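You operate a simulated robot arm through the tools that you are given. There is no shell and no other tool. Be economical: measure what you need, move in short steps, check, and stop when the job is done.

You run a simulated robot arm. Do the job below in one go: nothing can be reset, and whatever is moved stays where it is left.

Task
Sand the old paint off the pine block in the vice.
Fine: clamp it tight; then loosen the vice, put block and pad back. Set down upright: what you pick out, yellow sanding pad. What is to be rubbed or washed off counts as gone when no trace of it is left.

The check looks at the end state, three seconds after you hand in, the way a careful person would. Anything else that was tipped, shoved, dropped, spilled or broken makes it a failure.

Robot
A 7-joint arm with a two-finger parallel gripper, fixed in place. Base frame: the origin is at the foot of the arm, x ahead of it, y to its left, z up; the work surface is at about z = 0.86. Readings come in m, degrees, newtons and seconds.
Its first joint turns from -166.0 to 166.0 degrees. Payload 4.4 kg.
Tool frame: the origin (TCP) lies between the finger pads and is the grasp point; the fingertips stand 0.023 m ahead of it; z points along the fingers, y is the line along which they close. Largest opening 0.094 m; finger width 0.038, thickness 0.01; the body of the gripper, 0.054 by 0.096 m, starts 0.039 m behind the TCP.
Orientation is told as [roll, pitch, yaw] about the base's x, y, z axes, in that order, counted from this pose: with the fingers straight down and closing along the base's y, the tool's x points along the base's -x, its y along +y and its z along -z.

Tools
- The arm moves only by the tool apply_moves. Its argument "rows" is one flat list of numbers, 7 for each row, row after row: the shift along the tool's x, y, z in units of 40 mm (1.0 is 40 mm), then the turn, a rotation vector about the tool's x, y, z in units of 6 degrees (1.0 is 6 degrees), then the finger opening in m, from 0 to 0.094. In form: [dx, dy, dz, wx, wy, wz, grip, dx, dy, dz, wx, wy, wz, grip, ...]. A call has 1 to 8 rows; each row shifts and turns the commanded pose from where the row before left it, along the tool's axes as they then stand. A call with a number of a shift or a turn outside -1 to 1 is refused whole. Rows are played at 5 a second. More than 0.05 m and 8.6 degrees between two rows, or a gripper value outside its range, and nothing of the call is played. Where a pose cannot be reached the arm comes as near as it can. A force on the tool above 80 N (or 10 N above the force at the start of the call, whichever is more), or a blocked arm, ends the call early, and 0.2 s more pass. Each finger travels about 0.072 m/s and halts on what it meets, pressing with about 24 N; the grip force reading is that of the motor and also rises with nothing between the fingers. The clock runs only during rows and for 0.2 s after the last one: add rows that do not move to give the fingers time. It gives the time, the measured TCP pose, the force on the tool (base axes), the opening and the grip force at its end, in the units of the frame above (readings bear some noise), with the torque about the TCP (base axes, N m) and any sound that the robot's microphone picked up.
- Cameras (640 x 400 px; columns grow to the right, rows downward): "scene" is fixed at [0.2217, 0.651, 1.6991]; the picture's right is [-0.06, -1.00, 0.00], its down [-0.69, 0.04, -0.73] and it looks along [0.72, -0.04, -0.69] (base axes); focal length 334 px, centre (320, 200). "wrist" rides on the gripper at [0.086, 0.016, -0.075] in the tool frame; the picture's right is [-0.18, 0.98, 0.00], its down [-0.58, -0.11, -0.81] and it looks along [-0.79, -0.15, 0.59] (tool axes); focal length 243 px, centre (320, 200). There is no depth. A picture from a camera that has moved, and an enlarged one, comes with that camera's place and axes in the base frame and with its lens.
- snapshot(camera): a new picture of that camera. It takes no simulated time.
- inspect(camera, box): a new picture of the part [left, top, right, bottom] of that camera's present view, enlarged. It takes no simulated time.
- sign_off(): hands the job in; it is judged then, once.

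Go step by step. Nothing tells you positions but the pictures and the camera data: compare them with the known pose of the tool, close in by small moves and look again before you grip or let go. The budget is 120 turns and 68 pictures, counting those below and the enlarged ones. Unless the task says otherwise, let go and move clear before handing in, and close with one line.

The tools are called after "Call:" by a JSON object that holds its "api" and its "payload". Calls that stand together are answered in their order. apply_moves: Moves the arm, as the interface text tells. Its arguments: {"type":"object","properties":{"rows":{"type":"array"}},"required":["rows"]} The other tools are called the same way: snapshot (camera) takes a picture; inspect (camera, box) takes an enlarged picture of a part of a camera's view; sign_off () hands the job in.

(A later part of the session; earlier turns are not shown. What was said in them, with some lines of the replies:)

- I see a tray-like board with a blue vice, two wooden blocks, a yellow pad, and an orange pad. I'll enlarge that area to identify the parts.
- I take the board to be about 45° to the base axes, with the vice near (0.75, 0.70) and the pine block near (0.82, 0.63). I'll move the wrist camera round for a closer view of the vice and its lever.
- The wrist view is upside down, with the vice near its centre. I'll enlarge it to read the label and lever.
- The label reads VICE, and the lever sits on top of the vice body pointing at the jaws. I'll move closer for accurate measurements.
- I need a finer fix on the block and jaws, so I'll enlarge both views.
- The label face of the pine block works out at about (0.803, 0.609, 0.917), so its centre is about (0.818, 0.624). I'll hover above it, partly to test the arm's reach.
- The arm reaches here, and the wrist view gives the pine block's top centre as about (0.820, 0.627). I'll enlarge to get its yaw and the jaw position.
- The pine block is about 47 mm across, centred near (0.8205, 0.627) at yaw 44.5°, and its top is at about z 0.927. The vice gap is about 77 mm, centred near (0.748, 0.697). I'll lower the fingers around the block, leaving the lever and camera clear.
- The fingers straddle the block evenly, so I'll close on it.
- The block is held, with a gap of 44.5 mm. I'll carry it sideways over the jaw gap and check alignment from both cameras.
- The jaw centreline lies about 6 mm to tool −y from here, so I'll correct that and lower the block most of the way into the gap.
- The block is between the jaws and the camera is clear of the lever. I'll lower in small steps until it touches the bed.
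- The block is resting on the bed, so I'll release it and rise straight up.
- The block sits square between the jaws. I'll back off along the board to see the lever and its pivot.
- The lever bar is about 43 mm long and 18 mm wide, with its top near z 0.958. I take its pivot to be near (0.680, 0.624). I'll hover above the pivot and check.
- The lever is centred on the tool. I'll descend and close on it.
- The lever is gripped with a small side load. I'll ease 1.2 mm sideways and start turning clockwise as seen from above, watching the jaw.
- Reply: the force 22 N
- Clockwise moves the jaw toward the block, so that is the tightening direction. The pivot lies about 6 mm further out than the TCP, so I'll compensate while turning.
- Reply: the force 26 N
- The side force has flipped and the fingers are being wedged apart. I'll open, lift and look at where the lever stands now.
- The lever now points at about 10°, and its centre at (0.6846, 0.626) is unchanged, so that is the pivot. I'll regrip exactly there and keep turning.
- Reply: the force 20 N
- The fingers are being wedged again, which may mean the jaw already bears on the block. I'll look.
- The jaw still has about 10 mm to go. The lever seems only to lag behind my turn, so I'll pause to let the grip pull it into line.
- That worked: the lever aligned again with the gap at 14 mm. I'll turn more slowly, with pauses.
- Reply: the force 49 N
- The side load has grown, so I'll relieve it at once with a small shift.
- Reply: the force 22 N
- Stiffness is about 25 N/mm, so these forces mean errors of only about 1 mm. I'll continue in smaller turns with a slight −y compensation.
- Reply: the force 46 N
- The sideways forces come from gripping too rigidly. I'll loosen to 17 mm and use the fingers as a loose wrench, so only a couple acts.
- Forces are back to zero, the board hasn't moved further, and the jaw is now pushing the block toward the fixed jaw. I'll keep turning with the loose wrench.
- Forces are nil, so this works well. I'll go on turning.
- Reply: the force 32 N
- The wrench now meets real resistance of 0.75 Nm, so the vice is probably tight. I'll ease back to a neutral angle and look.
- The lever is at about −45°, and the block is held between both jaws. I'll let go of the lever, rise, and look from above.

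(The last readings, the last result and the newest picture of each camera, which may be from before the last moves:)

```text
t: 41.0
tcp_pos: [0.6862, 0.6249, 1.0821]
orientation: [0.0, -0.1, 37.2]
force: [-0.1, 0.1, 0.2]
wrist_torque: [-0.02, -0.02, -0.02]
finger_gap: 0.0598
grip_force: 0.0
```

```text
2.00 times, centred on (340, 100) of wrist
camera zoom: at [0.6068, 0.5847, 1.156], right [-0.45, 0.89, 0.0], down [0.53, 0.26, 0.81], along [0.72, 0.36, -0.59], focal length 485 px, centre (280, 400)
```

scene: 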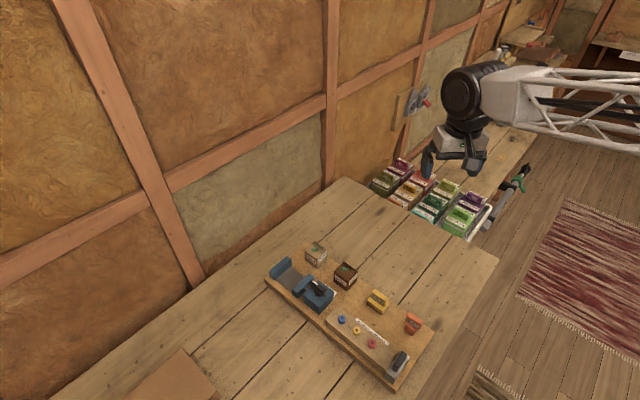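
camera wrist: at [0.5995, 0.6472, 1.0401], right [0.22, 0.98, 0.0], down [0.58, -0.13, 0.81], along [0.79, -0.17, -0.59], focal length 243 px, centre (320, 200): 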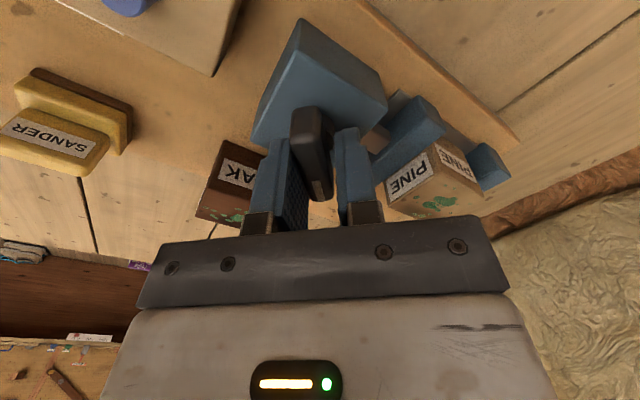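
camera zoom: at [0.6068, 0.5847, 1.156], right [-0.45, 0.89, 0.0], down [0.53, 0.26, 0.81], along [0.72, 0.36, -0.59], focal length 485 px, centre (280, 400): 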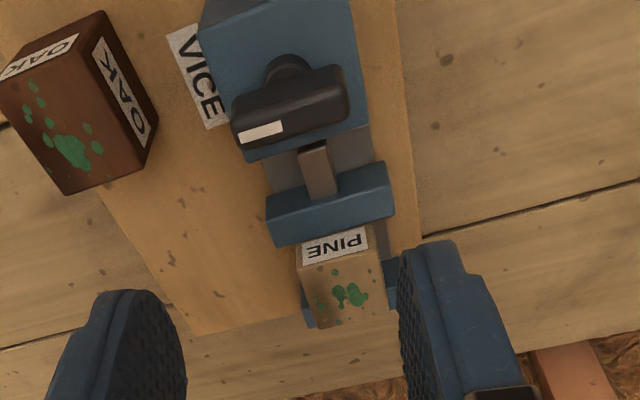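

The lever has turned a quarter, and the jaw bears on the block, which now rests against the fixed jaw. Next I'll move over to the yellow sanding pad near (0.673, 0.466).

Call:
{"api": "apply_moves", "payload": {"rows": [0, 0, 0, 0, 0, -0.65, 0.06, 0, 0, 0, 0, 0, -0.65, 0.06, 0.88, -0.52, 0.2, 0, 0, 0, 0.06, 0.88, -0.52, 0.2, 0, 0, 0, 0.06, 0.88, -0.52, 0.2, 0, 0, 0, 0.06, 0.88, -0.52, 0.2, 0, 0, 0, 0.06, 0.88, -0.52, 0.2, 0, 0, 0, 0.06, 0, 0, 0, 0, 0, 0, 0.06]}}

Call:
{"api": "inspect", "payload": {"camera": "wrist", "box": [180, 0, 500, 200]}}

Call:
{"api": "inspect", "payload": {"camera": "scene", "box": [255, 230, 415, 330]}}

```text
t: 42.8
tcp_pos: [0.6348, 0.428, 1.0419]
orientation: [0.1, -0.1, 45.0]
force: [0.9, -0.3, 1.3]
wrist_torque: [-0.01, -0.05, 0.03]
finger_gap: 0.0594
grip_force: 0.0
```

```text
2.00 times, centred on (340, 100) of wrist
camera zoom: at [0.5617, 0.3778, 1.1165], right [-0.56, 0.83, 0.0], down [0.49, 0.33, 0.81], along [0.67, 0.46, -0.59], focal length 485 px, centre (280, 400)
```

zoom: 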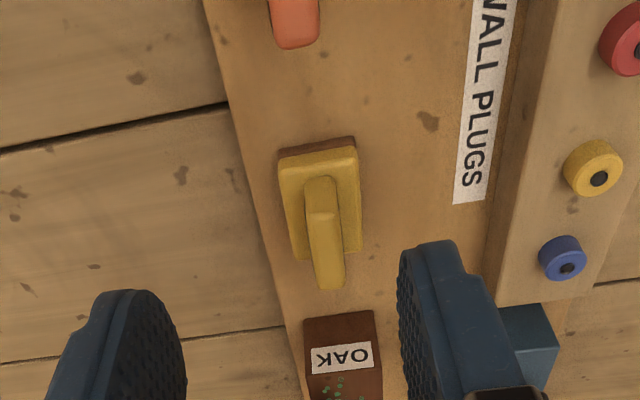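

```text
4.00 times, centred on (335, 280) of scene
camera zoom: at [0.2217, 0.651, 1.6991], right [-0.06, -1.0, 0.0], down [-0.69, 0.04, -0.73], along [0.72, -0.04, -0.69], focal length 1336 px, centre (260, -120)
```

zoom: 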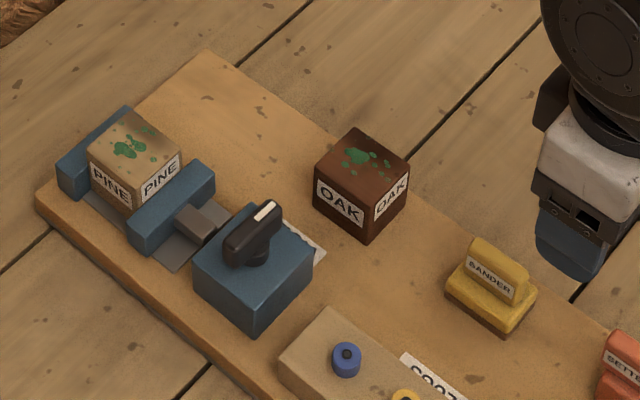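

I want to be sure the jaw really touches the block, so I'll enlarge that spot strongly.

Call:
{"api": "inspect", "payload": {"camera": "scene", "box": [263, 250, 327, 290]}}

```text
10.00 times, centred on (295, 270) of scene
camera zoom: at [0.2217, 0.651, 1.6991], right [-0.06, -1.0, 0.0], down [-0.69, 0.04, -0.73], along [0.72, -0.04, -0.69], focal length 3340 px, centre (570, -500)
```

zoom: 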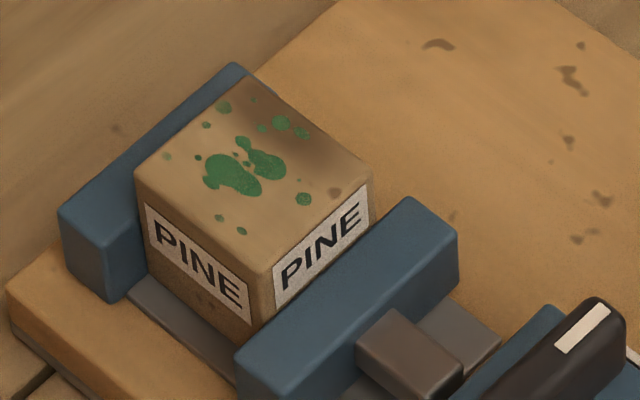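

The face showing above the jaw matches a touching jaw, so the block is clamped. The sander's handle is centred near (0.663, 0.472) with its top at about z 0.932. I'll hover just over it.

Call:
{"api": "apply_moves", "payload": {"rows": [-0.64, 0.14, 0.4, 0, 0, 0, 0.06, -0.64, 0.14, 0.5, 0, 0, 0, 0.06, 0, 0, 0.6, 0, 0, 0, 0.06, 0, 0, 0, 0, 0, 0, 0.06]}}

Call:
{"api": "inspect", "payload": {"camera": "wrist", "box": [180, 40, 460, 240]}}

```text
t: 43.8
tcp_pos: [0.6616, 0.4712, 0.9812]
orientation: [0.1, -0.1, 44.9]
force: [-0.1, 0.4, 0.2]
wrist_torque: [-0.01, 0.02, -0.01]
finger_gap: 0.0601
grip_force: 0.0
```

```text
2.00 times, centred on (320, 140) of wrist
camera zoom: at [0.5888, 0.4215, 1.0557], right [-0.56, 0.83, 0.0], down [0.49, 0.33, 0.81], along [0.67, 0.46, -0.59], focal length 485 px, centre (320, 320)
```

zoom: 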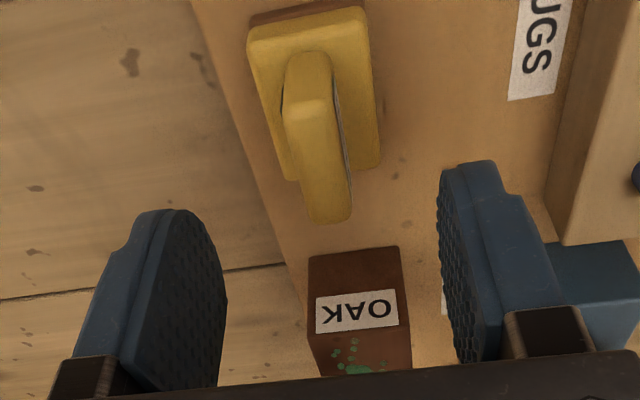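

The handle is within 3 mm of the tool's centre. I'll lower with force watching and grip it.

Call:
{"api": "apply_moves", "payload": {"rows": [-0.06, -0.02, 0.4, 0, 0, 0, 0.05, 0, 0, 0.4, 0, 0, 0, 0.05, 0, 0, 0.3, 0, 0, 0, 0.05, 0, 0, 0, 0, 0, 0, 0.05]}}

Call:
{"api": "apply_moves", "payload": {"rows": [0, 0, 0, 0, 0, 0, 0.035, 0, 0, 0, 0, 0, 0, 0.02, 0, 0, 0, 0, 0, 0, 0.008, 0, 0, 0, 0, 0, 0, 0.005, 0, 0, 0, 0, 0, 0, 0.005]}}

Call:
{"api": "inspect", "payload": {"camera": "scene", "box": [330, 250, 430, 325]}}

```text
t: 44.8
tcp_pos: [0.6638, 0.4715, 0.9392]
orientation: [0.0, 0.0, 44.9]
force: [0.9, 0.3, 1.2]
wrist_torque: [-0.02, -0.01, -0.01]
finger_gap: 0.0503
grip_force: 0.1
```

```text
t: 46.0
tcp_pos: [0.6641, 0.4713, 0.9391]
orientation: [0.0, -0.1, 44.9]
force: [-1.0, 0.0, 0.3]
wrist_torque: [0.02, 0.0, -0.02]
finger_gap: 0.0134
grip_force: 24.3
```

```text
5.33 times, centred on (380, 288) of scene
camera zoom: at [0.2217, 0.651, 1.6991], right [-0.06, -1.0, 0.0], down [-0.69, 0.04, -0.73], along [0.72, -0.04, -0.69], focal length 1781 px, centre (0, -267)
```

zoom: 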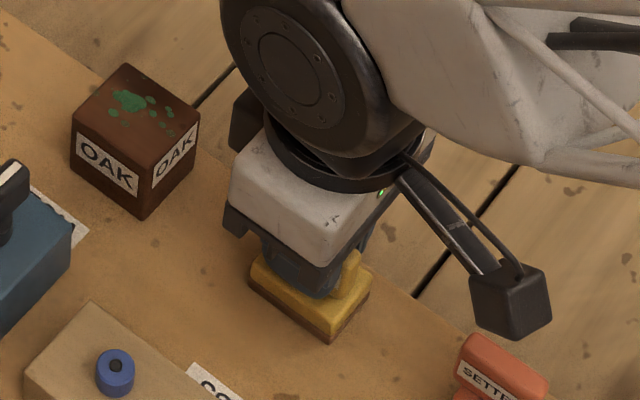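

The sander is gripped (gap 13.4 mm). Its home is TCP (0.664, 0.471, 0.939) at yaw 45°. I'll lift it and carry it over the block.

Call:
{"api": "apply_moves", "payload": {"rows": [0, 0, -0.4, 0, 0, 0, 0.005, 0, 0, -0.8, 0, 0, 0, 0.005, 0, 0, -0.8, 0, 0, 0, 0.005, 0, 0, -0.75, 0, 0, 0, 0.005, 0, 0, 0, 0, 0, 0, 0.005]}}

Call:
{"api": "apply_moves", "payload": {"rows": [-0.86, 0.342, 0, 0, 0, 0, 0.005, -0.86, 0.342, 0, 0, 0, 0, 0.005, -0.86, 0.342, 0, 0, 0, 0, 0.005, -0.86, 0.342, 0, 0, 0, 0, 0.005, -0.86, 0.342, 0, 0, 0, 0, 0.005, -0.86, 0.342, 0, 0, 0, 0, 0.005, -0.86, 0.342, 0, 0, 0, 0, 0.005, 0, 0, 0, 0, 0, 0, 0.005]}}

Call:
{"api": "inspect", "payload": {"camera": "scene", "box": [240, 220, 340, 295]}}

Call:
{"api": "inspect", "payload": {"camera": "wrist", "box": [180, 0, 500, 200]}}

```text
t: 47.2
tcp_pos: [0.6638, 0.471, 1.0494]
orientation: [0.1, -0.1, 44.9]
force: [0.1, -0.1, -1.1]
wrist_torque: [-0.02, 0.01, 0.0]
finger_gap: 0.0137
grip_force: 24.1
```

```text
t: 49.0
tcp_pos: [0.7633, 0.7112, 1.0446]
orientation: [0.1, -0.2, 45.0]
force: [0.0, -0.3, -1.1]
wrist_torque: [0.0, -0.02, 0.01]
finger_gap: 0.0133
grip_force: 24.3
```

```text
5.33 times, centred on (290, 258) of scene
camera zoom: at [0.2217, 0.651, 1.6991], right [-0.06, -1.0, 0.0], down [-0.69, 0.04, -0.73], along [0.72, -0.04, -0.69], focal length 1781 px, centre (480, -107)
```

zoom: 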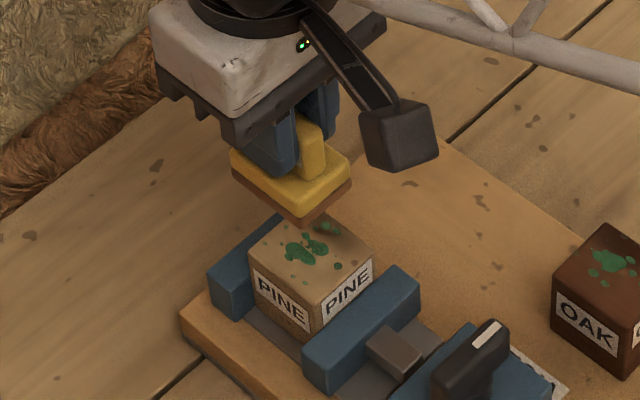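

```text
2.00 times, centred on (340, 100) of wrist
camera zoom: at [0.6915, 0.6611, 1.1189], right [-0.56, 0.83, 0.0], down [0.49, 0.33, 0.81], along [0.67, 0.46, -0.59], focal length 485 px, centre (280, 400)
```

zoom: 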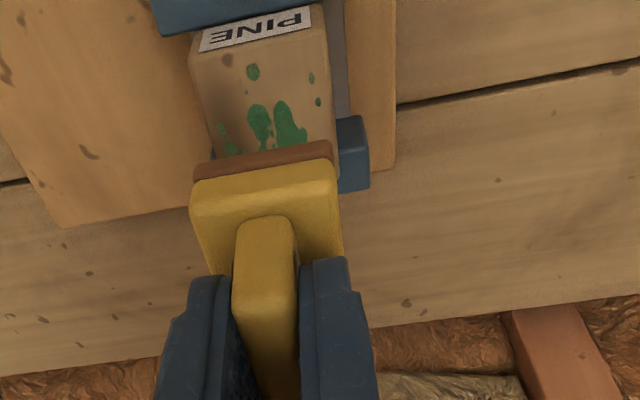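

The pad is aligned over the block. I'll lower until it touches lightly.

Call:
{"api": "apply_moves", "payload": {"rows": [0, 0, 0.6, 0, 0, 0, 0.005, 0, 0, 0.5, 0, 0, 0, 0.005, 0, 0, 0.2, 0, 0, 0, 0.005, 0, 0, 0, 0, 0, 0, 0.005]}}

Call:
{"api": "apply_moves", "payload": {"rows": [0, 0, 0.04, 0, 0, 0, 0.005, 0, 0, 0.04, 0, 0, 0, 0.005, 0, 0, 0, 0, 0, 0, 0.005]}}

```text
t: 50.0
tcp_pos: [0.7672, 0.7103, 0.9934]
orientation: [0.0, -0.1, 44.8]
force: [-0.9, 0.6, -1.1]
wrist_torque: [-0.03, 0.0, -0.01]
finger_gap: 0.0133
grip_force: 23.7
```

```text
t: 50.8
tcp_pos: [0.7673, 0.7101, 0.9908]
orientation: [-0.1, -0.1, 44.8]
force: [-0.4, -0.2, 0.3]
wrist_torque: [0.03, 0.0, 0.0]
finger_gap: 0.0134
grip_force: 24.3
```

Call:
{"api": "apply_moves", "payload": {"rows": [0, 0, 0.03, 0, 0, 0, 0.005, 0, 0, 0.03, 0, 0, 0, 0.005, 0, 0, 0, 0, 0, 0, 0.005]}}

```text
t: 51.6
tcp_pos: [0.767, 0.7115, 0.9909]
orientation: [0.0, -0.1, 44.9]
force: [-1.2, 1.2, 10.9]
wrist_torque: [-0.02, 0.14, -0.02]
finger_gap: 0.0137
grip_force: 23.8
```

Contact is made at 11 N. I'll start sanding with short sideways and lengthwise strokes.

Call:
{"api": "apply_moves", "payload": {"rows": [0, 0.3, 0, 0, 0, 0, 0.005, 0.15, -0.3, 0, 0, 0, 0, 0.005, 0, -0.3, 0, 0, 0, 0, 0.005, 0.1, 0.3, 0, 0, 0, 0, 0.005, -0.1, 0.3, 0, 0, 0, 0, 0.005, -0.15, -0.3, 0, 0, 0, 0, 0.005, 0, -0.3, 0, 0, 0, 0, 0.005, 0, 0.3, 0, 0, 0, 0, 0.005]}}

Call:
{"api": "apply_moves", "payload": {"rows": [0.2, 0, 0, 0, 0, 0, 0.005, 0, 0.3, 0, 0, 0, 0, 0.005, -0.3, 0, 0, 0, 0, 0, 0.005, 0, -0.3, 0, 0, 0, 0, 0.005, 0.3, 0, 0, 0, 0, 0, 0.005, 0, -0.3, 0, 0, 0, 0, 0.005, -0.3, 0, 0, 0, 0, 0, 0.005, 0.1, 0.3, 0, 0, 0, 0, 0.005]}}

Call:
{"api": "apply_moves", "payload": {"rows": [0, 0, -0.7, 0, 0, 0, 0.005, 0.7, 0, -0.7, 0, 0, 0, 0.005, 0.7, 0, 0, 0, 0, 0, 0.005, 0, 0, 0, 0, 0, 0, 0.005]}}

Call:
{"api": "inspect", "payload": {"camera": "scene", "box": [250, 230, 346, 290]}}

```text
t: 53.4
tcp_pos: [0.7679, 0.7087, 0.9904]
orientation: [-0.1, -0.1, 45.0]
force: [0.7, -1.5, 3.4]
wrist_torque: [-0.05, -0.08, 0.0]
finger_gap: 0.0133
grip_force: 24.6
```

```text
t: 55.2
tcp_pos: [0.7663, 0.7111, 0.9907]
orientation: [0.0, -0.1, 44.9]
force: [3.6, 0.0, 7.2]
wrist_torque: [-0.05, -0.12, 0.03]
finger_gap: 0.0134
grip_force: 23.9
```

```text
t: 56.2
tcp_pos: [0.7277, 0.6705, 1.0465]
orientation: [-0.1, 0.0, 44.8]
force: [-0.8, 0.5, -0.7]
wrist_torque: [-0.03, -0.01, 0.02]
finger_gap: 0.0135
grip_force: 24.1
```

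```text
6.67 times, centred on (298, 260) of scene
camera zoom: at [0.2217, 0.651, 1.6991], right [-0.06, -1.0, 0.0], down [-0.69, 0.04, -0.73], along [0.72, -0.04, -0.69], focal length 2226 px, centre (467, -200)
```

zoom: 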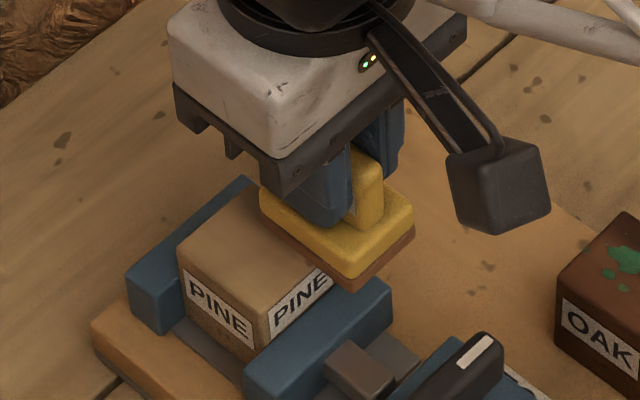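

The visible part of the block looks clean. I'll move clear so the whole top can be checked.

Call:
{"api": "apply_moves", "payload": {"rows": [0.9, 0, 0, 0, 0, 0, 0.005, 0.9, 0, 0, 0, 0, 0, 0.005, 0.7, 0, 0, 0, 0, 0, 0.005, 0, 0, 0, 0, 0, 0, 0.005]}}

Call:
{"api": "inspect", "payload": {"camera": "scene", "box": [263, 240, 327, 280]}}

Call:
{"api": "inspect", "payload": {"camera": "wrist", "box": [250, 60, 450, 240]}}

```text
t: 57.2
tcp_pos: [0.654, 0.6, 1.0436]
orientation: [0.0, -0.1, 45.0]
force: [0.2, -0.1, -0.8]
wrist_torque: [0.0, 0.02, 0.03]
finger_gap: 0.0133
grip_force: 24.0
```

```text
10.00 times, centred on (295, 260) of scene
camera zoom: at [0.2217, 0.651, 1.6991], right [-0.06, -1.0, 0.0], down [-0.69, 0.04, -0.73], along [0.72, -0.04, -0.69], focal length 3340 px, centre (570, -400)
```

zoom: 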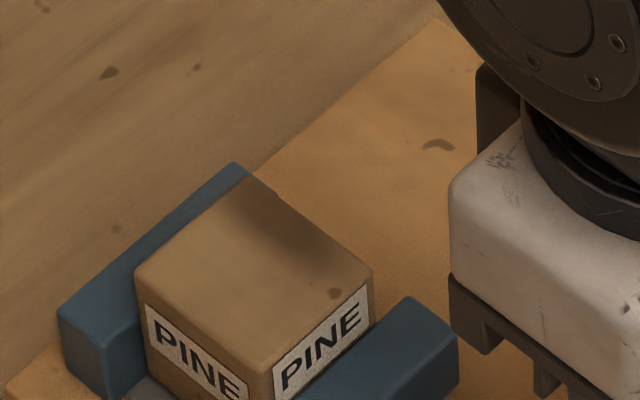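

```text
2.22 times, centred on (350, 150) of wrist
camera zoom: at [0.5819, 0.5491, 1.1197], right [-0.56, 0.83, 0.0], down [0.49, 0.33, 0.81], along [0.67, 0.46, -0.59], focal length 539 px, centre (253, 311)
```

zoom: 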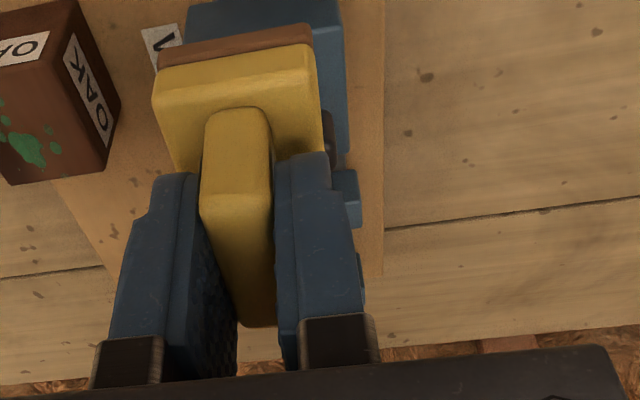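

The block's top is clean; the one brown spot is a knot that was there before. Now I'll carry the pad back over its home spot.

Call:
{"api": "apply_moves", "payload": {"rows": [0.7, -0.819, 0, 0, 0, 0, 0.005, 0.7, -0.819, 0, 0, 0, 0, 0.005, 0.7, -0.819, 0, 0, 0, 0, 0.005, 0, 0, 0, 0, 0, 0, 0.005]}}

```text
t: 58.2
tcp_pos: [0.6661, 0.4705, 1.0456]
orientation: [-0.1, -0.1, 45.0]
force: [0.6, -0.2, -0.6]
wrist_torque: [0.01, 0.01, 0.01]
finger_gap: 0.0133
grip_force: 23.7
```

Call:
{"api": "apply_moves", "payload": {"rows": [0.02, 0.02, 0.8, 0, 0, 0, 0.005, 0, 0, 0.8, 0, 0, 0, 0.005, 0, 0, 0.7, 0, 0, 0, 0.005, 0, 0, 0.1, 0, 0, 0, 0.005, 0, 0, 0, 0, 0, 0, 0.005]}}

Call:
{"api": "apply_moves", "payload": {"rows": [0, 0, 0.04, 0, 0, 0, 0.005, 0, 0, 0.04, 0, 0, 0, 0.005, 0, 0, 0, 0, 0, 0, 0.005]}}

```text
t: 59.4
tcp_pos: [0.6643, 0.4711, 0.9497]
orientation: [0.0, -0.1, 44.9]
force: [-0.1, 0.8, 0.1]
wrist_torque: [-0.04, -0.04, -0.04]
finger_gap: 0.0135
grip_force: 24.1
```

```text
t: 60.2
tcp_pos: [0.6648, 0.4708, 0.9455]
orientation: [0.0, -0.1, 44.8]
force: [-0.6, 1.3, -0.8]
wrist_torque: [0.0, 0.04, 0.0]
finger_gap: 0.0134
grip_force: 24.0
```

Call:
{"api": "apply_moves", "payload": {"rows": [0, 0, 0.05, 0, 0, 0, 0.005, 0, 0, 0.05, 0, 0, 0, 0.005, 0, 0, 0, 0, 0, 0, 0.005]}}

```text
t: 61.0
tcp_pos: [0.6666, 0.4707, 0.9432]
orientation: [0.0, -0.1, 44.9]
force: [0.1, -0.4, -1.4]
wrist_torque: [-0.01, -0.03, -0.01]
finger_gap: 0.0134
grip_force: 24.1
```

Call:
{"api": "apply_moves", "payload": {"rows": [0, 0, 0.035, 0, 0, 0, 0.005, 0, 0, 0.035, 0, 0, 0, 0.005, 0, 0, 0, 0, 0, 0, 0.005]}}

```text
t: 61.8
tcp_pos: [0.6654, 0.4702, 0.9392]
orientation: [0.1, -0.1, 44.9]
force: [-0.8, -0.1, -0.4]
wrist_torque: [-0.01, -0.02, 0.04]
finger_gap: 0.0137
grip_force: 24.2
```

Call:
{"api": "apply_moves", "payload": {"rows": [0, 0, 0.025, 0, 0, 0, 0.005, 0, 0, 0.025, 0, 0, 0, 0.005, 0, 0, 0, 0, 0, 0, 0.005]}}

```text
t: 62.6
tcp_pos: [0.665, 0.4711, 0.938]
orientation: [0.0, -0.2, 44.9]
force: [0.3, -1.2, 4.6]
wrist_torque: [-0.04, 0.04, 0.04]
finger_gap: 0.0133
grip_force: 24.1
```

The pad has touched the board (4.6 N). I'll release, rise and check it.

Call:
{"api": "apply_moves", "payload": {"rows": [0, 0, 0, 0, 0, 0, 0.025, 0, 0, 0, 0, 0, 0, 0.05, 0, 0, 0, 0, 0, 0, 0.05, 0, 0, -0.6, 0, 0, 0, 0.05, 0, 0, -0.9, 0, 0, 0, 0.05, 0, 0, -0.9, 0, 0, 0, 0.05, 0, 0, -0.5, 0, 0, 0, 0.05, 0, 0, 0, 0, 0, 0, 0.05]}}

Call:
{"api": "apply_moves", "payload": {"rows": [-0.88, 0.7, 0, 0, 0, 0, 0.06, -0.88, 0.7, 0, 0, 0, 0, 0.06, -0.88, 0.7, 0, 0, 0, 0, 0.06, 0, 0.3, 0, 0, 0, 0, 0.06, 0, 0, 0, 0, 0, 0, 0.06]}}

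Call:
{"api": "inspect", "payload": {"camera": "scene", "box": [255, 230, 415, 330]}}

```text
t: 64.4
tcp_pos: [0.6645, 0.469, 1.0513]
orientation: [0.0, -0.1, 44.9]
force: [-0.5, 0.8, 0.2]
wrist_torque: [0.02, -0.01, -0.03]
finger_gap: 0.0499
grip_force: 0.2
```

```text
t: 65.6
tcp_pos: [0.6747, 0.6106, 1.0557]
orientation: [0.0, -0.2, 44.9]
force: [0.7, -0.4, 0.2]
wrist_torque: [0.0, 0.01, 0.02]
finger_gap: 0.0598
grip_force: 0.0
```

```text
4.00 times, centred on (335, 280) of scene
camera zoom: at [0.2217, 0.651, 1.6991], right [-0.06, -1.0, 0.0], down [-0.69, 0.04, -0.73], along [0.72, -0.04, -0.69], focal length 1336 px, centre (260, -120)
```

zoom: 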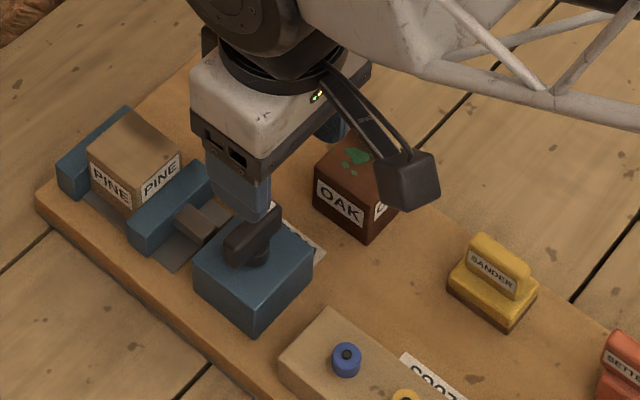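

The pad is back on its spot and upright. Next I'll loosen the vice: centre over the lever pivot (0.684, 0.6245) and turn the wrist to the lever's present angle.

Call:
{"api": "apply_moves", "payload": {"rows": [-0.415, 0.076, 0, 0, 0, 1, 0.06, 0, 0, 0, 0, 0, 1, 0.06, 0, 0, 0, 0, 0, 1, 0.06, 0, 0, 0, 0, 0, 1, 0.06, 0, 0, 0, 0, 0, 1, 0.06, 0, 0, 0, 0, 0, 1, 0.06, 0, 0, 0, 0, 0, 1, 0.06, 0, 0, 0, 0, 0, 1, 0.06]}}

Call:
{"api": "apply_moves", "payload": {"rows": [0, 0, 0, 0, 0, 1, 0.06, 0, 0, 0, 0, 0, 1, 0.06, 0, 0, 0, 0, 0, 1, 0.06, 0, 0, 0, 0, 0, 1, 0.06, 0, 0, 0, 0, 0, 1, 0.06, 0, 0, 0, 0, 0, 1, 0.06, 0, 0, 0, 0, 0, 1, 0.06, 0, 0, 0, 0, 0, 0, 0.06]}}

Call:
{"api": "inspect", "payload": {"camera": "wrist", "box": [180, 0, 500, 200]}}

```text
t: 67.4
tcp_pos: [0.6828, 0.6258, 1.0548]
orientation: [0.1, -0.2, -3.0]
force: [-1.3, -0.6, 0.9]
wrist_torque: [0.02, 0.03, 0.04]
finger_gap: 0.06
grip_force: 0.0
```

```text
t: 69.2
tcp_pos: [0.6827, 0.628, 1.0546]
orientation: [0.1, 0.1, -45.0]
force: [0.0, -0.1, 0.4]
wrist_torque: [0.01, -0.01, 0.0]
finger_gap: 0.06
grip_force: 0.1
```

```text
2.00 times, centred on (340, 100) of wrist
camera zoom: at [0.6327, 0.6995, 1.1289], right [0.83, 0.56, 0.0], down [0.33, -0.49, 0.81], along [0.45, -0.67, -0.59], focal length 485 px, centre (280, 400)
```

zoom: 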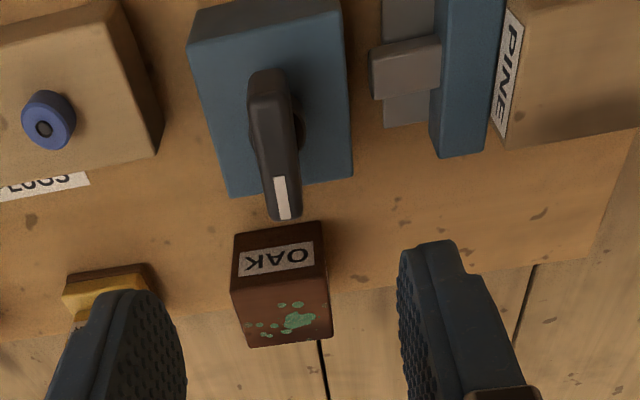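

The lever lies at about −46.5°, centred near (0.6838, 0.6243). I'll lower onto it and use the loose wrench counter-clockwise.

Call:
{"api": "apply_moves", "payload": {"rows": [-0.08, -0.04, 0.3, 0, 0, 0.2, 0.05, 0, 0, 0.7, 0, 0, 0, 0.05, 0, 0, 0.7, 0, 0, 0, 0.04, 0, 0, 0.52, 0, 0, 0, 0.03, 0, 0, 0, 0, 0, 0, 0.02, 0, 0, 0, 0, 0, 0, 0.017, 0, 0, 0, 0, 0, 0, 0.017]}}

```text
t: 70.8
tcp_pos: [0.6825, 0.6237, 0.9661]
orientation: [0.1, 0.0, -46.3]
force: [1.0, 0.9, -0.5]
wrist_torque: [-0.02, 0.04, -0.03]
finger_gap: 0.0175
grip_force: 0.8
```

Call:
{"api": "apply_moves", "payload": {"rows": [0, 0, 0, 0, 0, -0.5, 0.017, 0, 0, 0, 0, 0, -0.5, 0.017, 0, 0, 0, 0, 0, -0.5, 0.017, 0, 0, 0, 0, 0, -0.5, 0.017, 0, 0, 0, 0, 0, -0.5, 0.017, 0, 0, 0, 0, 0, 0, 0.017]}}

```text
t: 72.2
tcp_pos: [0.6843, 0.6239, 0.9648]
orientation: [0.1, -0.2, -31.3]
force: [0.9, 1.0, -0.4]
wrist_torque: [0.01, 0.0, -0.02]
finger_gap: 0.0178
grip_force: 0.3
```

Low forces, and it is turning freely. I'll continue.

Call:
{"api": "apply_moves", "payload": {"rows": [0, 0, 0, 0, 0, -0.5, 0.017, 0, 0, 0, 0, 0, -0.5, 0.017, 0, 0, 0, 0, 0, -0.5, 0.017, 0, 0, 0, 0, 0, -0.5, 0.017, 0, 0, 0, 0, 0, -0.5, 0.017, 0, 0, 0, 0, 0, -0.5, 0.017, 0, 0, 0, 0, 0, -0.5, 0.017, 0, 0, 0, 0, 0, 0, 0.017]}}

Call:
{"api": "apply_moves", "payload": {"rows": [0, 0, 0, 0, 0, -0.5, 0.017, 0, 0, 0, 0, 0, -0.5, 0.017, 0, 0, 0, 0, 0, -0.5, 0.017, 0, 0, 0, 0, 0, -0.5, 0.017, 0, 0, 0, 0, 0, -0.5, 0.017, 0, 0, 0, 0, 0, -0.5, 0.017, 0, 0, 0, 0, 0, -0.5, 0.017, 0, 0, 0, 0, 0, 0, 0.017]}}

Call:
{"api": "inspect", "payload": {"camera": "scene", "box": [255, 230, 415, 330]}}

```text
t: 74.0
tcp_pos: [0.6838, 0.6229, 0.965]
orientation: [0.1, -0.2, -10.2]
force: [4.4, 7.1, 0.8]
wrist_torque: [0.02, 0.03, -0.02]
finger_gap: 0.0202
grip_force: 2.7
```

```text
t: 75.8
tcp_pos: [0.6834, 0.6229, 0.9648]
orientation: [0.0, -0.1, 10.8]
force: [1.4, 8.6, -2.7]
wrist_torque: [0.0, -0.02, 0.0]
finger_gap: 0.0206
grip_force: 4.5
```

```text
4.00 times, centred on (335, 280) of scene
camera zoom: at [0.2217, 0.651, 1.6991], right [-0.06, -1.0, 0.0], down [-0.69, 0.04, -0.73], along [0.72, -0.04, -0.69], focal length 1336 px, centre (260, -120)
```

zoom: 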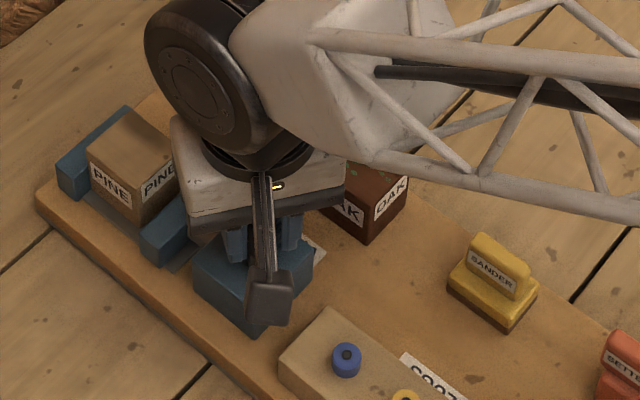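

The jaw is backing off. I'll turn the lever the rest of the way to its starting position.

Call:
{"api": "apply_moves", "payload": {"rows": [0, 0.012, 0, 0, 0, -0.5, 0.016, 0, 0, 0, 0, 0, -0.5, 0.016, 0, 0, 0, 0, 0, -0.5, 0.016, 0, 0, 0, 0, 0, -0.5, 0.016, 0, 0, 0, 0, 0, -0.5, 0.016, 0, 0, 0, 0, 0, -0.5, 0.016, 0, 0, 0, 0, 0, 0, 0.016]}}

Call:
{"api": "apply_moves", "payload": {"rows": [0, 0, 0, 0, 0, -0.5, 0.016, 0, 0, 0, 0, 0, -0.5, 0.016, 0, 0, 0, 0, 0, -0.5, 0.016, 0, 0, 0, 0, 0, -0.5, 0.016, 0, 0, 0, 0, 0, -0.4, 0.016, 0, 0, 0, 0, 0, 0, 0.016, 0, 0, 0, 0, 0, 0, 0.016]}}

```text
t: 77.4
tcp_pos: [0.6841, 0.6248, 0.9656]
orientation: [0.0, -0.1, 28.8]
force: [-1.9, 9.9, -0.3]
wrist_torque: [0.13, -0.14, -0.03]
finger_gap: 0.0205
grip_force: 5.3
```

```text
t: 79.0
tcp_pos: [0.6827, 0.6236, 0.9652]
orientation: [-0.1, -0.1, 43.3]
force: [-5.1, 5.3, 3.3]
wrist_torque: [0.17, 0.17, 0.01]
finger_gap: 0.0199
grip_force: 4.4
```

Call:
{"api": "apply_moves", "payload": {"rows": [0, 0.01, 0, 0, 0, -0.5, 0.016, 0, 0, 0, 0, 0, -0.5, 0.016, 0, 0, 0, 0, 0, -0.4, 0.016, 0, 0, 0, 0, 0, 0, 0.016, 0, 0, 0, 0, 0, 0, 0.016]}}

```text
t: 80.2
tcp_pos: [0.6841, 0.6226, 0.9653]
orientation: [-0.1, -0.1, 51.7]
force: [-7.8, 18.4, -1.0]
wrist_torque: [0.21, 0.09, -0.47]
finger_gap: 0.0242
grip_force: 9.5
```

The wrench has met the end stop. I'll back off, release and rise.

Call:
{"api": "apply_moves", "payload": {"rows": [0, 0, 0, 0, 0, 0.6, 0.02, 0, 0, 0, 0, 0, 0.5, 0.04, 0, 0, 0, 0, 0, 0, 0.06, 0, 0, -0.6, 0, 0, 0, 0.06, 0, 0, -0.9, 0, 0, 0, 0.06, 0, 0, -0.6, 0, 0, 0, 0.06, 0, 0, 0, 0, 0, 0, 0.06]}}

Call:
{"api": "inspect", "payload": {"camera": "wrist", "box": [180, 0, 500, 200]}}

```text
t: 81.8
tcp_pos: [0.6848, 0.6239, 1.0508]
orientation: [-0.1, -0.1, 44.9]
force: [-0.5, -0.2, -0.5]
wrist_torque: [0.01, -0.02, -0.02]
finger_gap: 0.0601
grip_force: 0.1
```

```text
2.00 times, centred on (340, 100) of wrist
camera zoom: at [0.6109, 0.5732, 1.1242], right [-0.56, 0.83, 0.0], down [0.49, 0.33, 0.81], along [0.67, 0.46, -0.59], focal length 485 px, centre (280, 400)
```

zoom: 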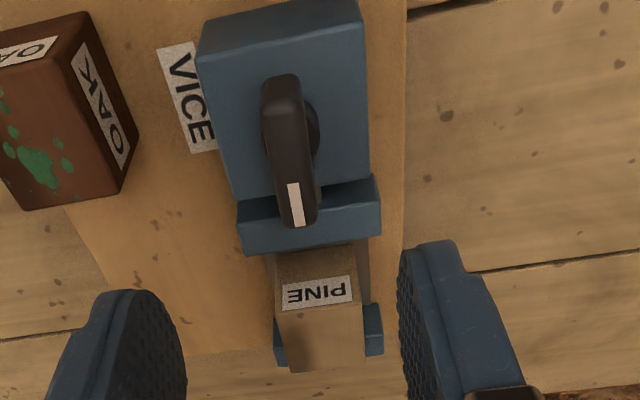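

The vice is fully open and the lever is back at its start. Next I'll hover over the pine block to take it out.

Call:
{"api": "apply_moves", "payload": {"rows": [-0.9, 0.02, 0, 0, 0, 0, 0.075, -0.9, 0.02, 0, 0, 0, 0, 0.075, -0.92, 0.02, 0, 0, 0, 0, 0.075, 0, 0, 0.8, 0, 0, 0, 0.075, 0, 0, 0.9, 0, 0, 0, 0.075, 0, 0, 0, 0, 0, 0, 0.075]}}

Call:
{"api": "inspect", "payload": {"camera": "wrist", "box": [180, 0, 500, 200]}}

```text
t: 83.2
tcp_pos: [0.7547, 0.7028, 0.9825]
orientation: [0.1, -0.2, 44.8]
force: [-0.4, -0.2, -0.7]
wrist_torque: [-0.02, -0.04, 0.02]
finger_gap: 0.075
grip_force: 0.1
```

```text
2.00 times, centred on (340, 100) of wrist
camera zoom: at [0.6824, 0.653, 1.0571], right [-0.56, 0.83, 0.0], down [0.49, 0.33, 0.81], along [0.67, 0.46, -0.59], focal length 485 px, centre (280, 400)
```

zoom: 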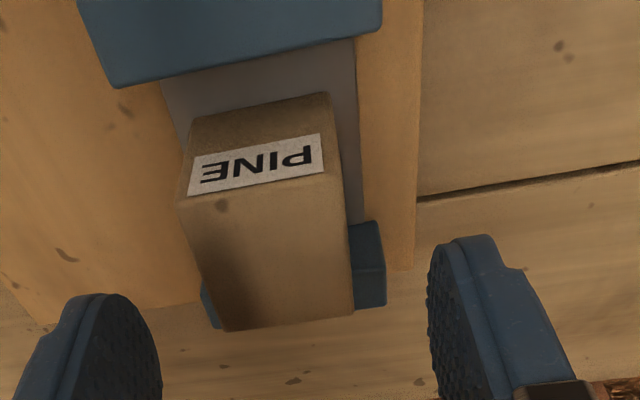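

The top is fully clean. I'll lower the fingers around the block and grip it.

Call:
{"api": "apply_moves", "payload": {"rows": [-0.1, -0.06, 0, 0, 0, 0, 0.075, 0, 0, 0.55, 0, 0, 0, 0.075, 0, 0, 0.55, 0, 0, 0, 0.07, 0, 0, 0.45, 0, 0, 0, 0.065, 0, 0, 0, 0, 0, 0, 0.065]}}

Call:
{"api": "apply_moves", "payload": {"rows": [0, 0, 0, 0, 0, 0, 0.05, 0, 0, 0, 0, 0, 0, 0.04, 0, 0, 0, 0, 0, 0, 0.03, 0, 0, 0, 0, 0, 0, 0.03]}}

```text
t: 84.4
tcp_pos: [0.7626, 0.7061, 0.919]
orientation: [0.0, 0.0, 44.9]
force: [0.3, -1.1, 0.7]
wrist_torque: [0.0, 0.02, 0.0]
finger_gap: 0.0649
grip_force: 0.0
```

```text
t: 85.4
tcp_pos: [0.7625, 0.7059, 0.9181]
orientation: [0.0, -0.1, 44.9]
force: [0.2, -0.2, -0.1]
wrist_torque: [0.02, 0.01, 0.04]
finger_gap: 0.045
grip_force: 23.8
```

The block is gripped (45 mm). I'll lift it and move it over its home spot.

Call:
{"api": "apply_moves", "payload": {"rows": [0, 0, -0.5, 0, 0, 0, 0.03, 0, 0, -0.7, 0, 0, 0, 0.03, 0, 0, -0.7, 0, 0, 0, 0.03, 0.09, -0.803, 0, 0, 0, 0, 0.03, 0.09, -0.803, 0, 0, 0, 0, 0.03, 0.09, -0.803, 0, 0, 0, 0, 0.03, 0, 0, 0, 0, 0, 0, 0.03]}}

Call:
{"api": "inspect", "payload": {"camera": "scene", "box": [255, 230, 415, 330]}}

```text
t: 87.0
tcp_pos: [0.8212, 0.6265, 0.9936]
orientation: [0.0, 0.0, 44.9]
force: [0.3, 0.5, -0.2]
wrist_torque: [-0.03, -0.03, 0.02]
finger_gap: 0.0446
grip_force: 24.2
```

```text
4.00 times, centred on (335, 280) of scene
camera zoom: at [0.2217, 0.651, 1.6991], right [-0.06, -1.0, 0.0], down [-0.69, 0.04, -0.73], along [0.72, -0.04, -0.69], focal length 1336 px, centre (260, -120)
```

zoom: 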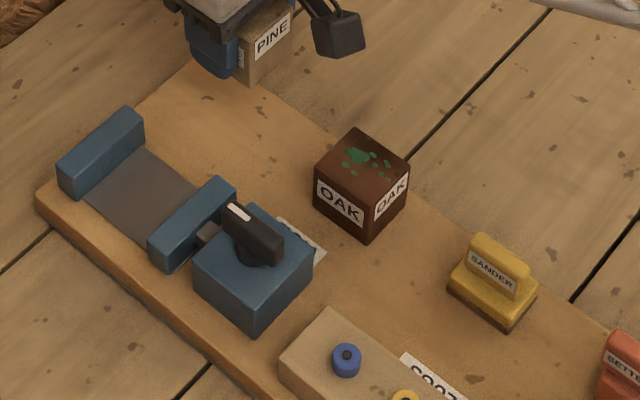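

The vice looks as it did at the start. I'll lower the block to its original spot and feel for contact.

Call:
{"api": "apply_moves", "payload": {"rows": [-0.06, 0.02, 0.5, 0, 0, 0, 0.03, 0, 0, 0.6, 0, 0, 0, 0.03, 0, 0, 0.6, 0, 0, 0, 0.03, 0, 0, 0.08, 0, 0, 0, 0.03, 0, 0, 0, 0, 0, 0, 0.03]}}

Call:
{"api": "apply_moves", "payload": {"rows": [0, 0, 0.04, 0, 0, 0, 0.03, 0, 0, 0.03, 0, 0, 0, 0.03, 0, 0, 0, 0, 0, 0, 0.03]}}

```text
t: 88.2
tcp_pos: [0.8262, 0.6311, 0.9231]
orientation: [0.0, -0.1, 44.9]
force: [-0.3, -0.4, -0.7]
wrist_torque: [-0.03, 0.01, -0.03]
finger_gap: 0.0448
grip_force: 23.3
```

```text
t: 89.0
tcp_pos: [0.8253, 0.6287, 0.9209]
orientation: [0.1, 0.0, 44.9]
force: [-0.1, 0.2, -0.8]
wrist_torque: [0.03, 0.01, 0.01]
finger_gap: 0.0444
grip_force: 24.2
```

Call:
{"api": "apply_moves", "payload": {"rows": [0.04, 0, 0.03, 0, 0, 0, 0.03, 0, 0, 0.03, 0, 0, 0, 0.03, 0, 0, 0, 0, 0, 0, 0.03]}}

```text
t: 89.8
tcp_pos: [0.8233, 0.6306, 0.9191]
orientation: [0.0, -0.1, 45.0]
force: [-0.1, -0.5, -0.1]
wrist_torque: [0.01, -0.03, 0.0]
finger_gap: 0.0445
grip_force: 23.8
```

Call:
{"api": "apply_moves", "payload": {"rows": [0, 0, 0.03, 0, 0, 0, 0.03, 0, 0, 0.03, 0, 0, 0, 0.03, 0, 0, 0, 0, 0, 0, 0.03]}}

```text
t: 90.6
tcp_pos: [0.8234, 0.6287, 0.9168]
orientation: [0.1, -0.1, 44.9]
force: [-0.7, -0.4, 1.1]
wrist_torque: [0.01, 0.09, 0.0]
finger_gap: 0.0443
grip_force: 24.1
```

Call:
{"api": "apply_moves", "payload": {"rows": [0, 0, 0.025, 0, 0, 0, 0.03, 0, 0, 0, 0, 0, 0, 0.03]}}

```text
t: 91.2
tcp_pos: [0.8243, 0.6289, 0.9172]
orientation: [0.0, -0.2, 44.9]
force: [-4.6, -2.6, 10.6]
wrist_torque: [-0.14, 0.22, -0.02]
finger_gap: 0.0446
grip_force: 23.7
```

The block is down. I'll release, rise and pull back clear.

Call:
{"api": "apply_moves", "payload": {"rows": [0, 0, 0, 0, 0, 0, 0.05, 0, 0, 0, 0, 0, 0, 0.07, 0, 0, 0, 0, 0, 0, 0.07, 0, 0, -0.6, 0, 0, 0, 0.07, 0, 0, -0.9, 0, 0, 0, 0.07, 0, 0, -0.9, 0, 0, 0, 0.07, 0, 0, -0.9, 0, 0, 0, 0.07, 0, 0, -0.5, 0, 0, 0, 0.07]}}

Call:
{"api": "apply_moves", "payload": {"rows": [0.9, -0.5, -0.3, 0, 0, 0, 0.07, 0.9, -0.5, -0.3, 0, 0, 0, 0.07, 0.9, -0.5, -0.3, 0, 0, 0, 0.07, 0.9, -0.5, -0.3, 0, 0, 0, 0.07, 0.9, -0.5, -0.3, 0, 0, 0, 0.07, 0.9, -0.5, -0.3, 0, 0, 0, 0.07, 0, 0, 0, 0, 0, 0, 0.07]}}

Call:
{"api": "inspect", "payload": {"camera": "scene", "box": [255, 230, 415, 330]}}

Call:
{"api": "snapshot", "payload": {"camera": "scene"}}

```text
t: 93.0
tcp_pos: [0.8223, 0.6296, 1.0703]
orientation: [-0.1, -0.1, 44.9]
force: [-0.2, -0.1, -1.1]
wrist_torque: [0.0, -0.03, 0.02]
finger_gap: 0.07
grip_force: 0.1
```

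```text
t: 94.6
tcp_pos: [0.7586, 0.3907, 1.1411]
orientation: [-0.1, -0.1, 45.0]
force: [-0.1, 0.1, -0.5]
wrist_torque: [-0.01, 0.03, -0.01]
finger_gap: 0.0696
grip_force: 0.1
```

```text
4.00 times, centred on (335, 280) of scene
camera zoom: at [0.2217, 0.651, 1.6991], right [-0.06, -1.0, 0.0], down [-0.69, 0.04, -0.73], along [0.72, -0.04, -0.69], focal length 1336 px, centre (260, -120)
```

zoom: 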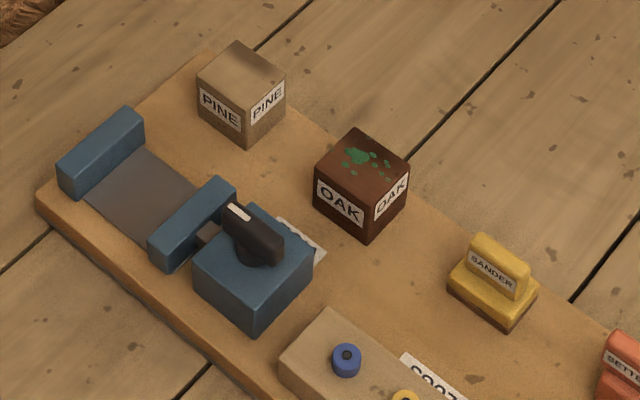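

```text
15 pictures are left
```

scene: 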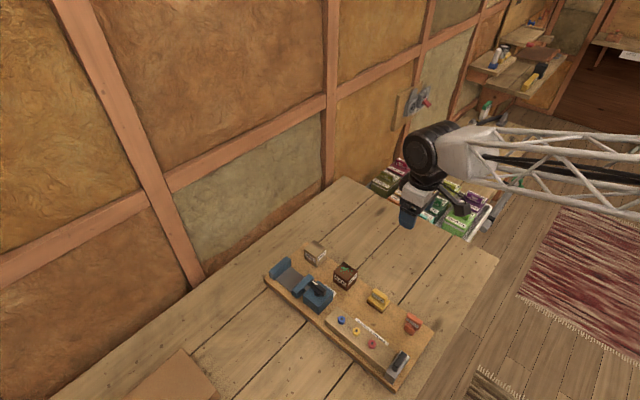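

The pine block is clean and back in place upright, the sander is upright on its spot, the vice is open, and the arm is clear.

Call:
{"api": "sign_off", "payload": {}}

```text
The job is handed in.
```

I clamped the pine block in the vice and sanded its painted top until no trace showed. Then I loosened the vice and set the block and yellow sanding pad back upright, within about 4 mm of where they started. The board shifted about 1 mm while I turned the lever, and I did not check the block's two rear faces for paint.
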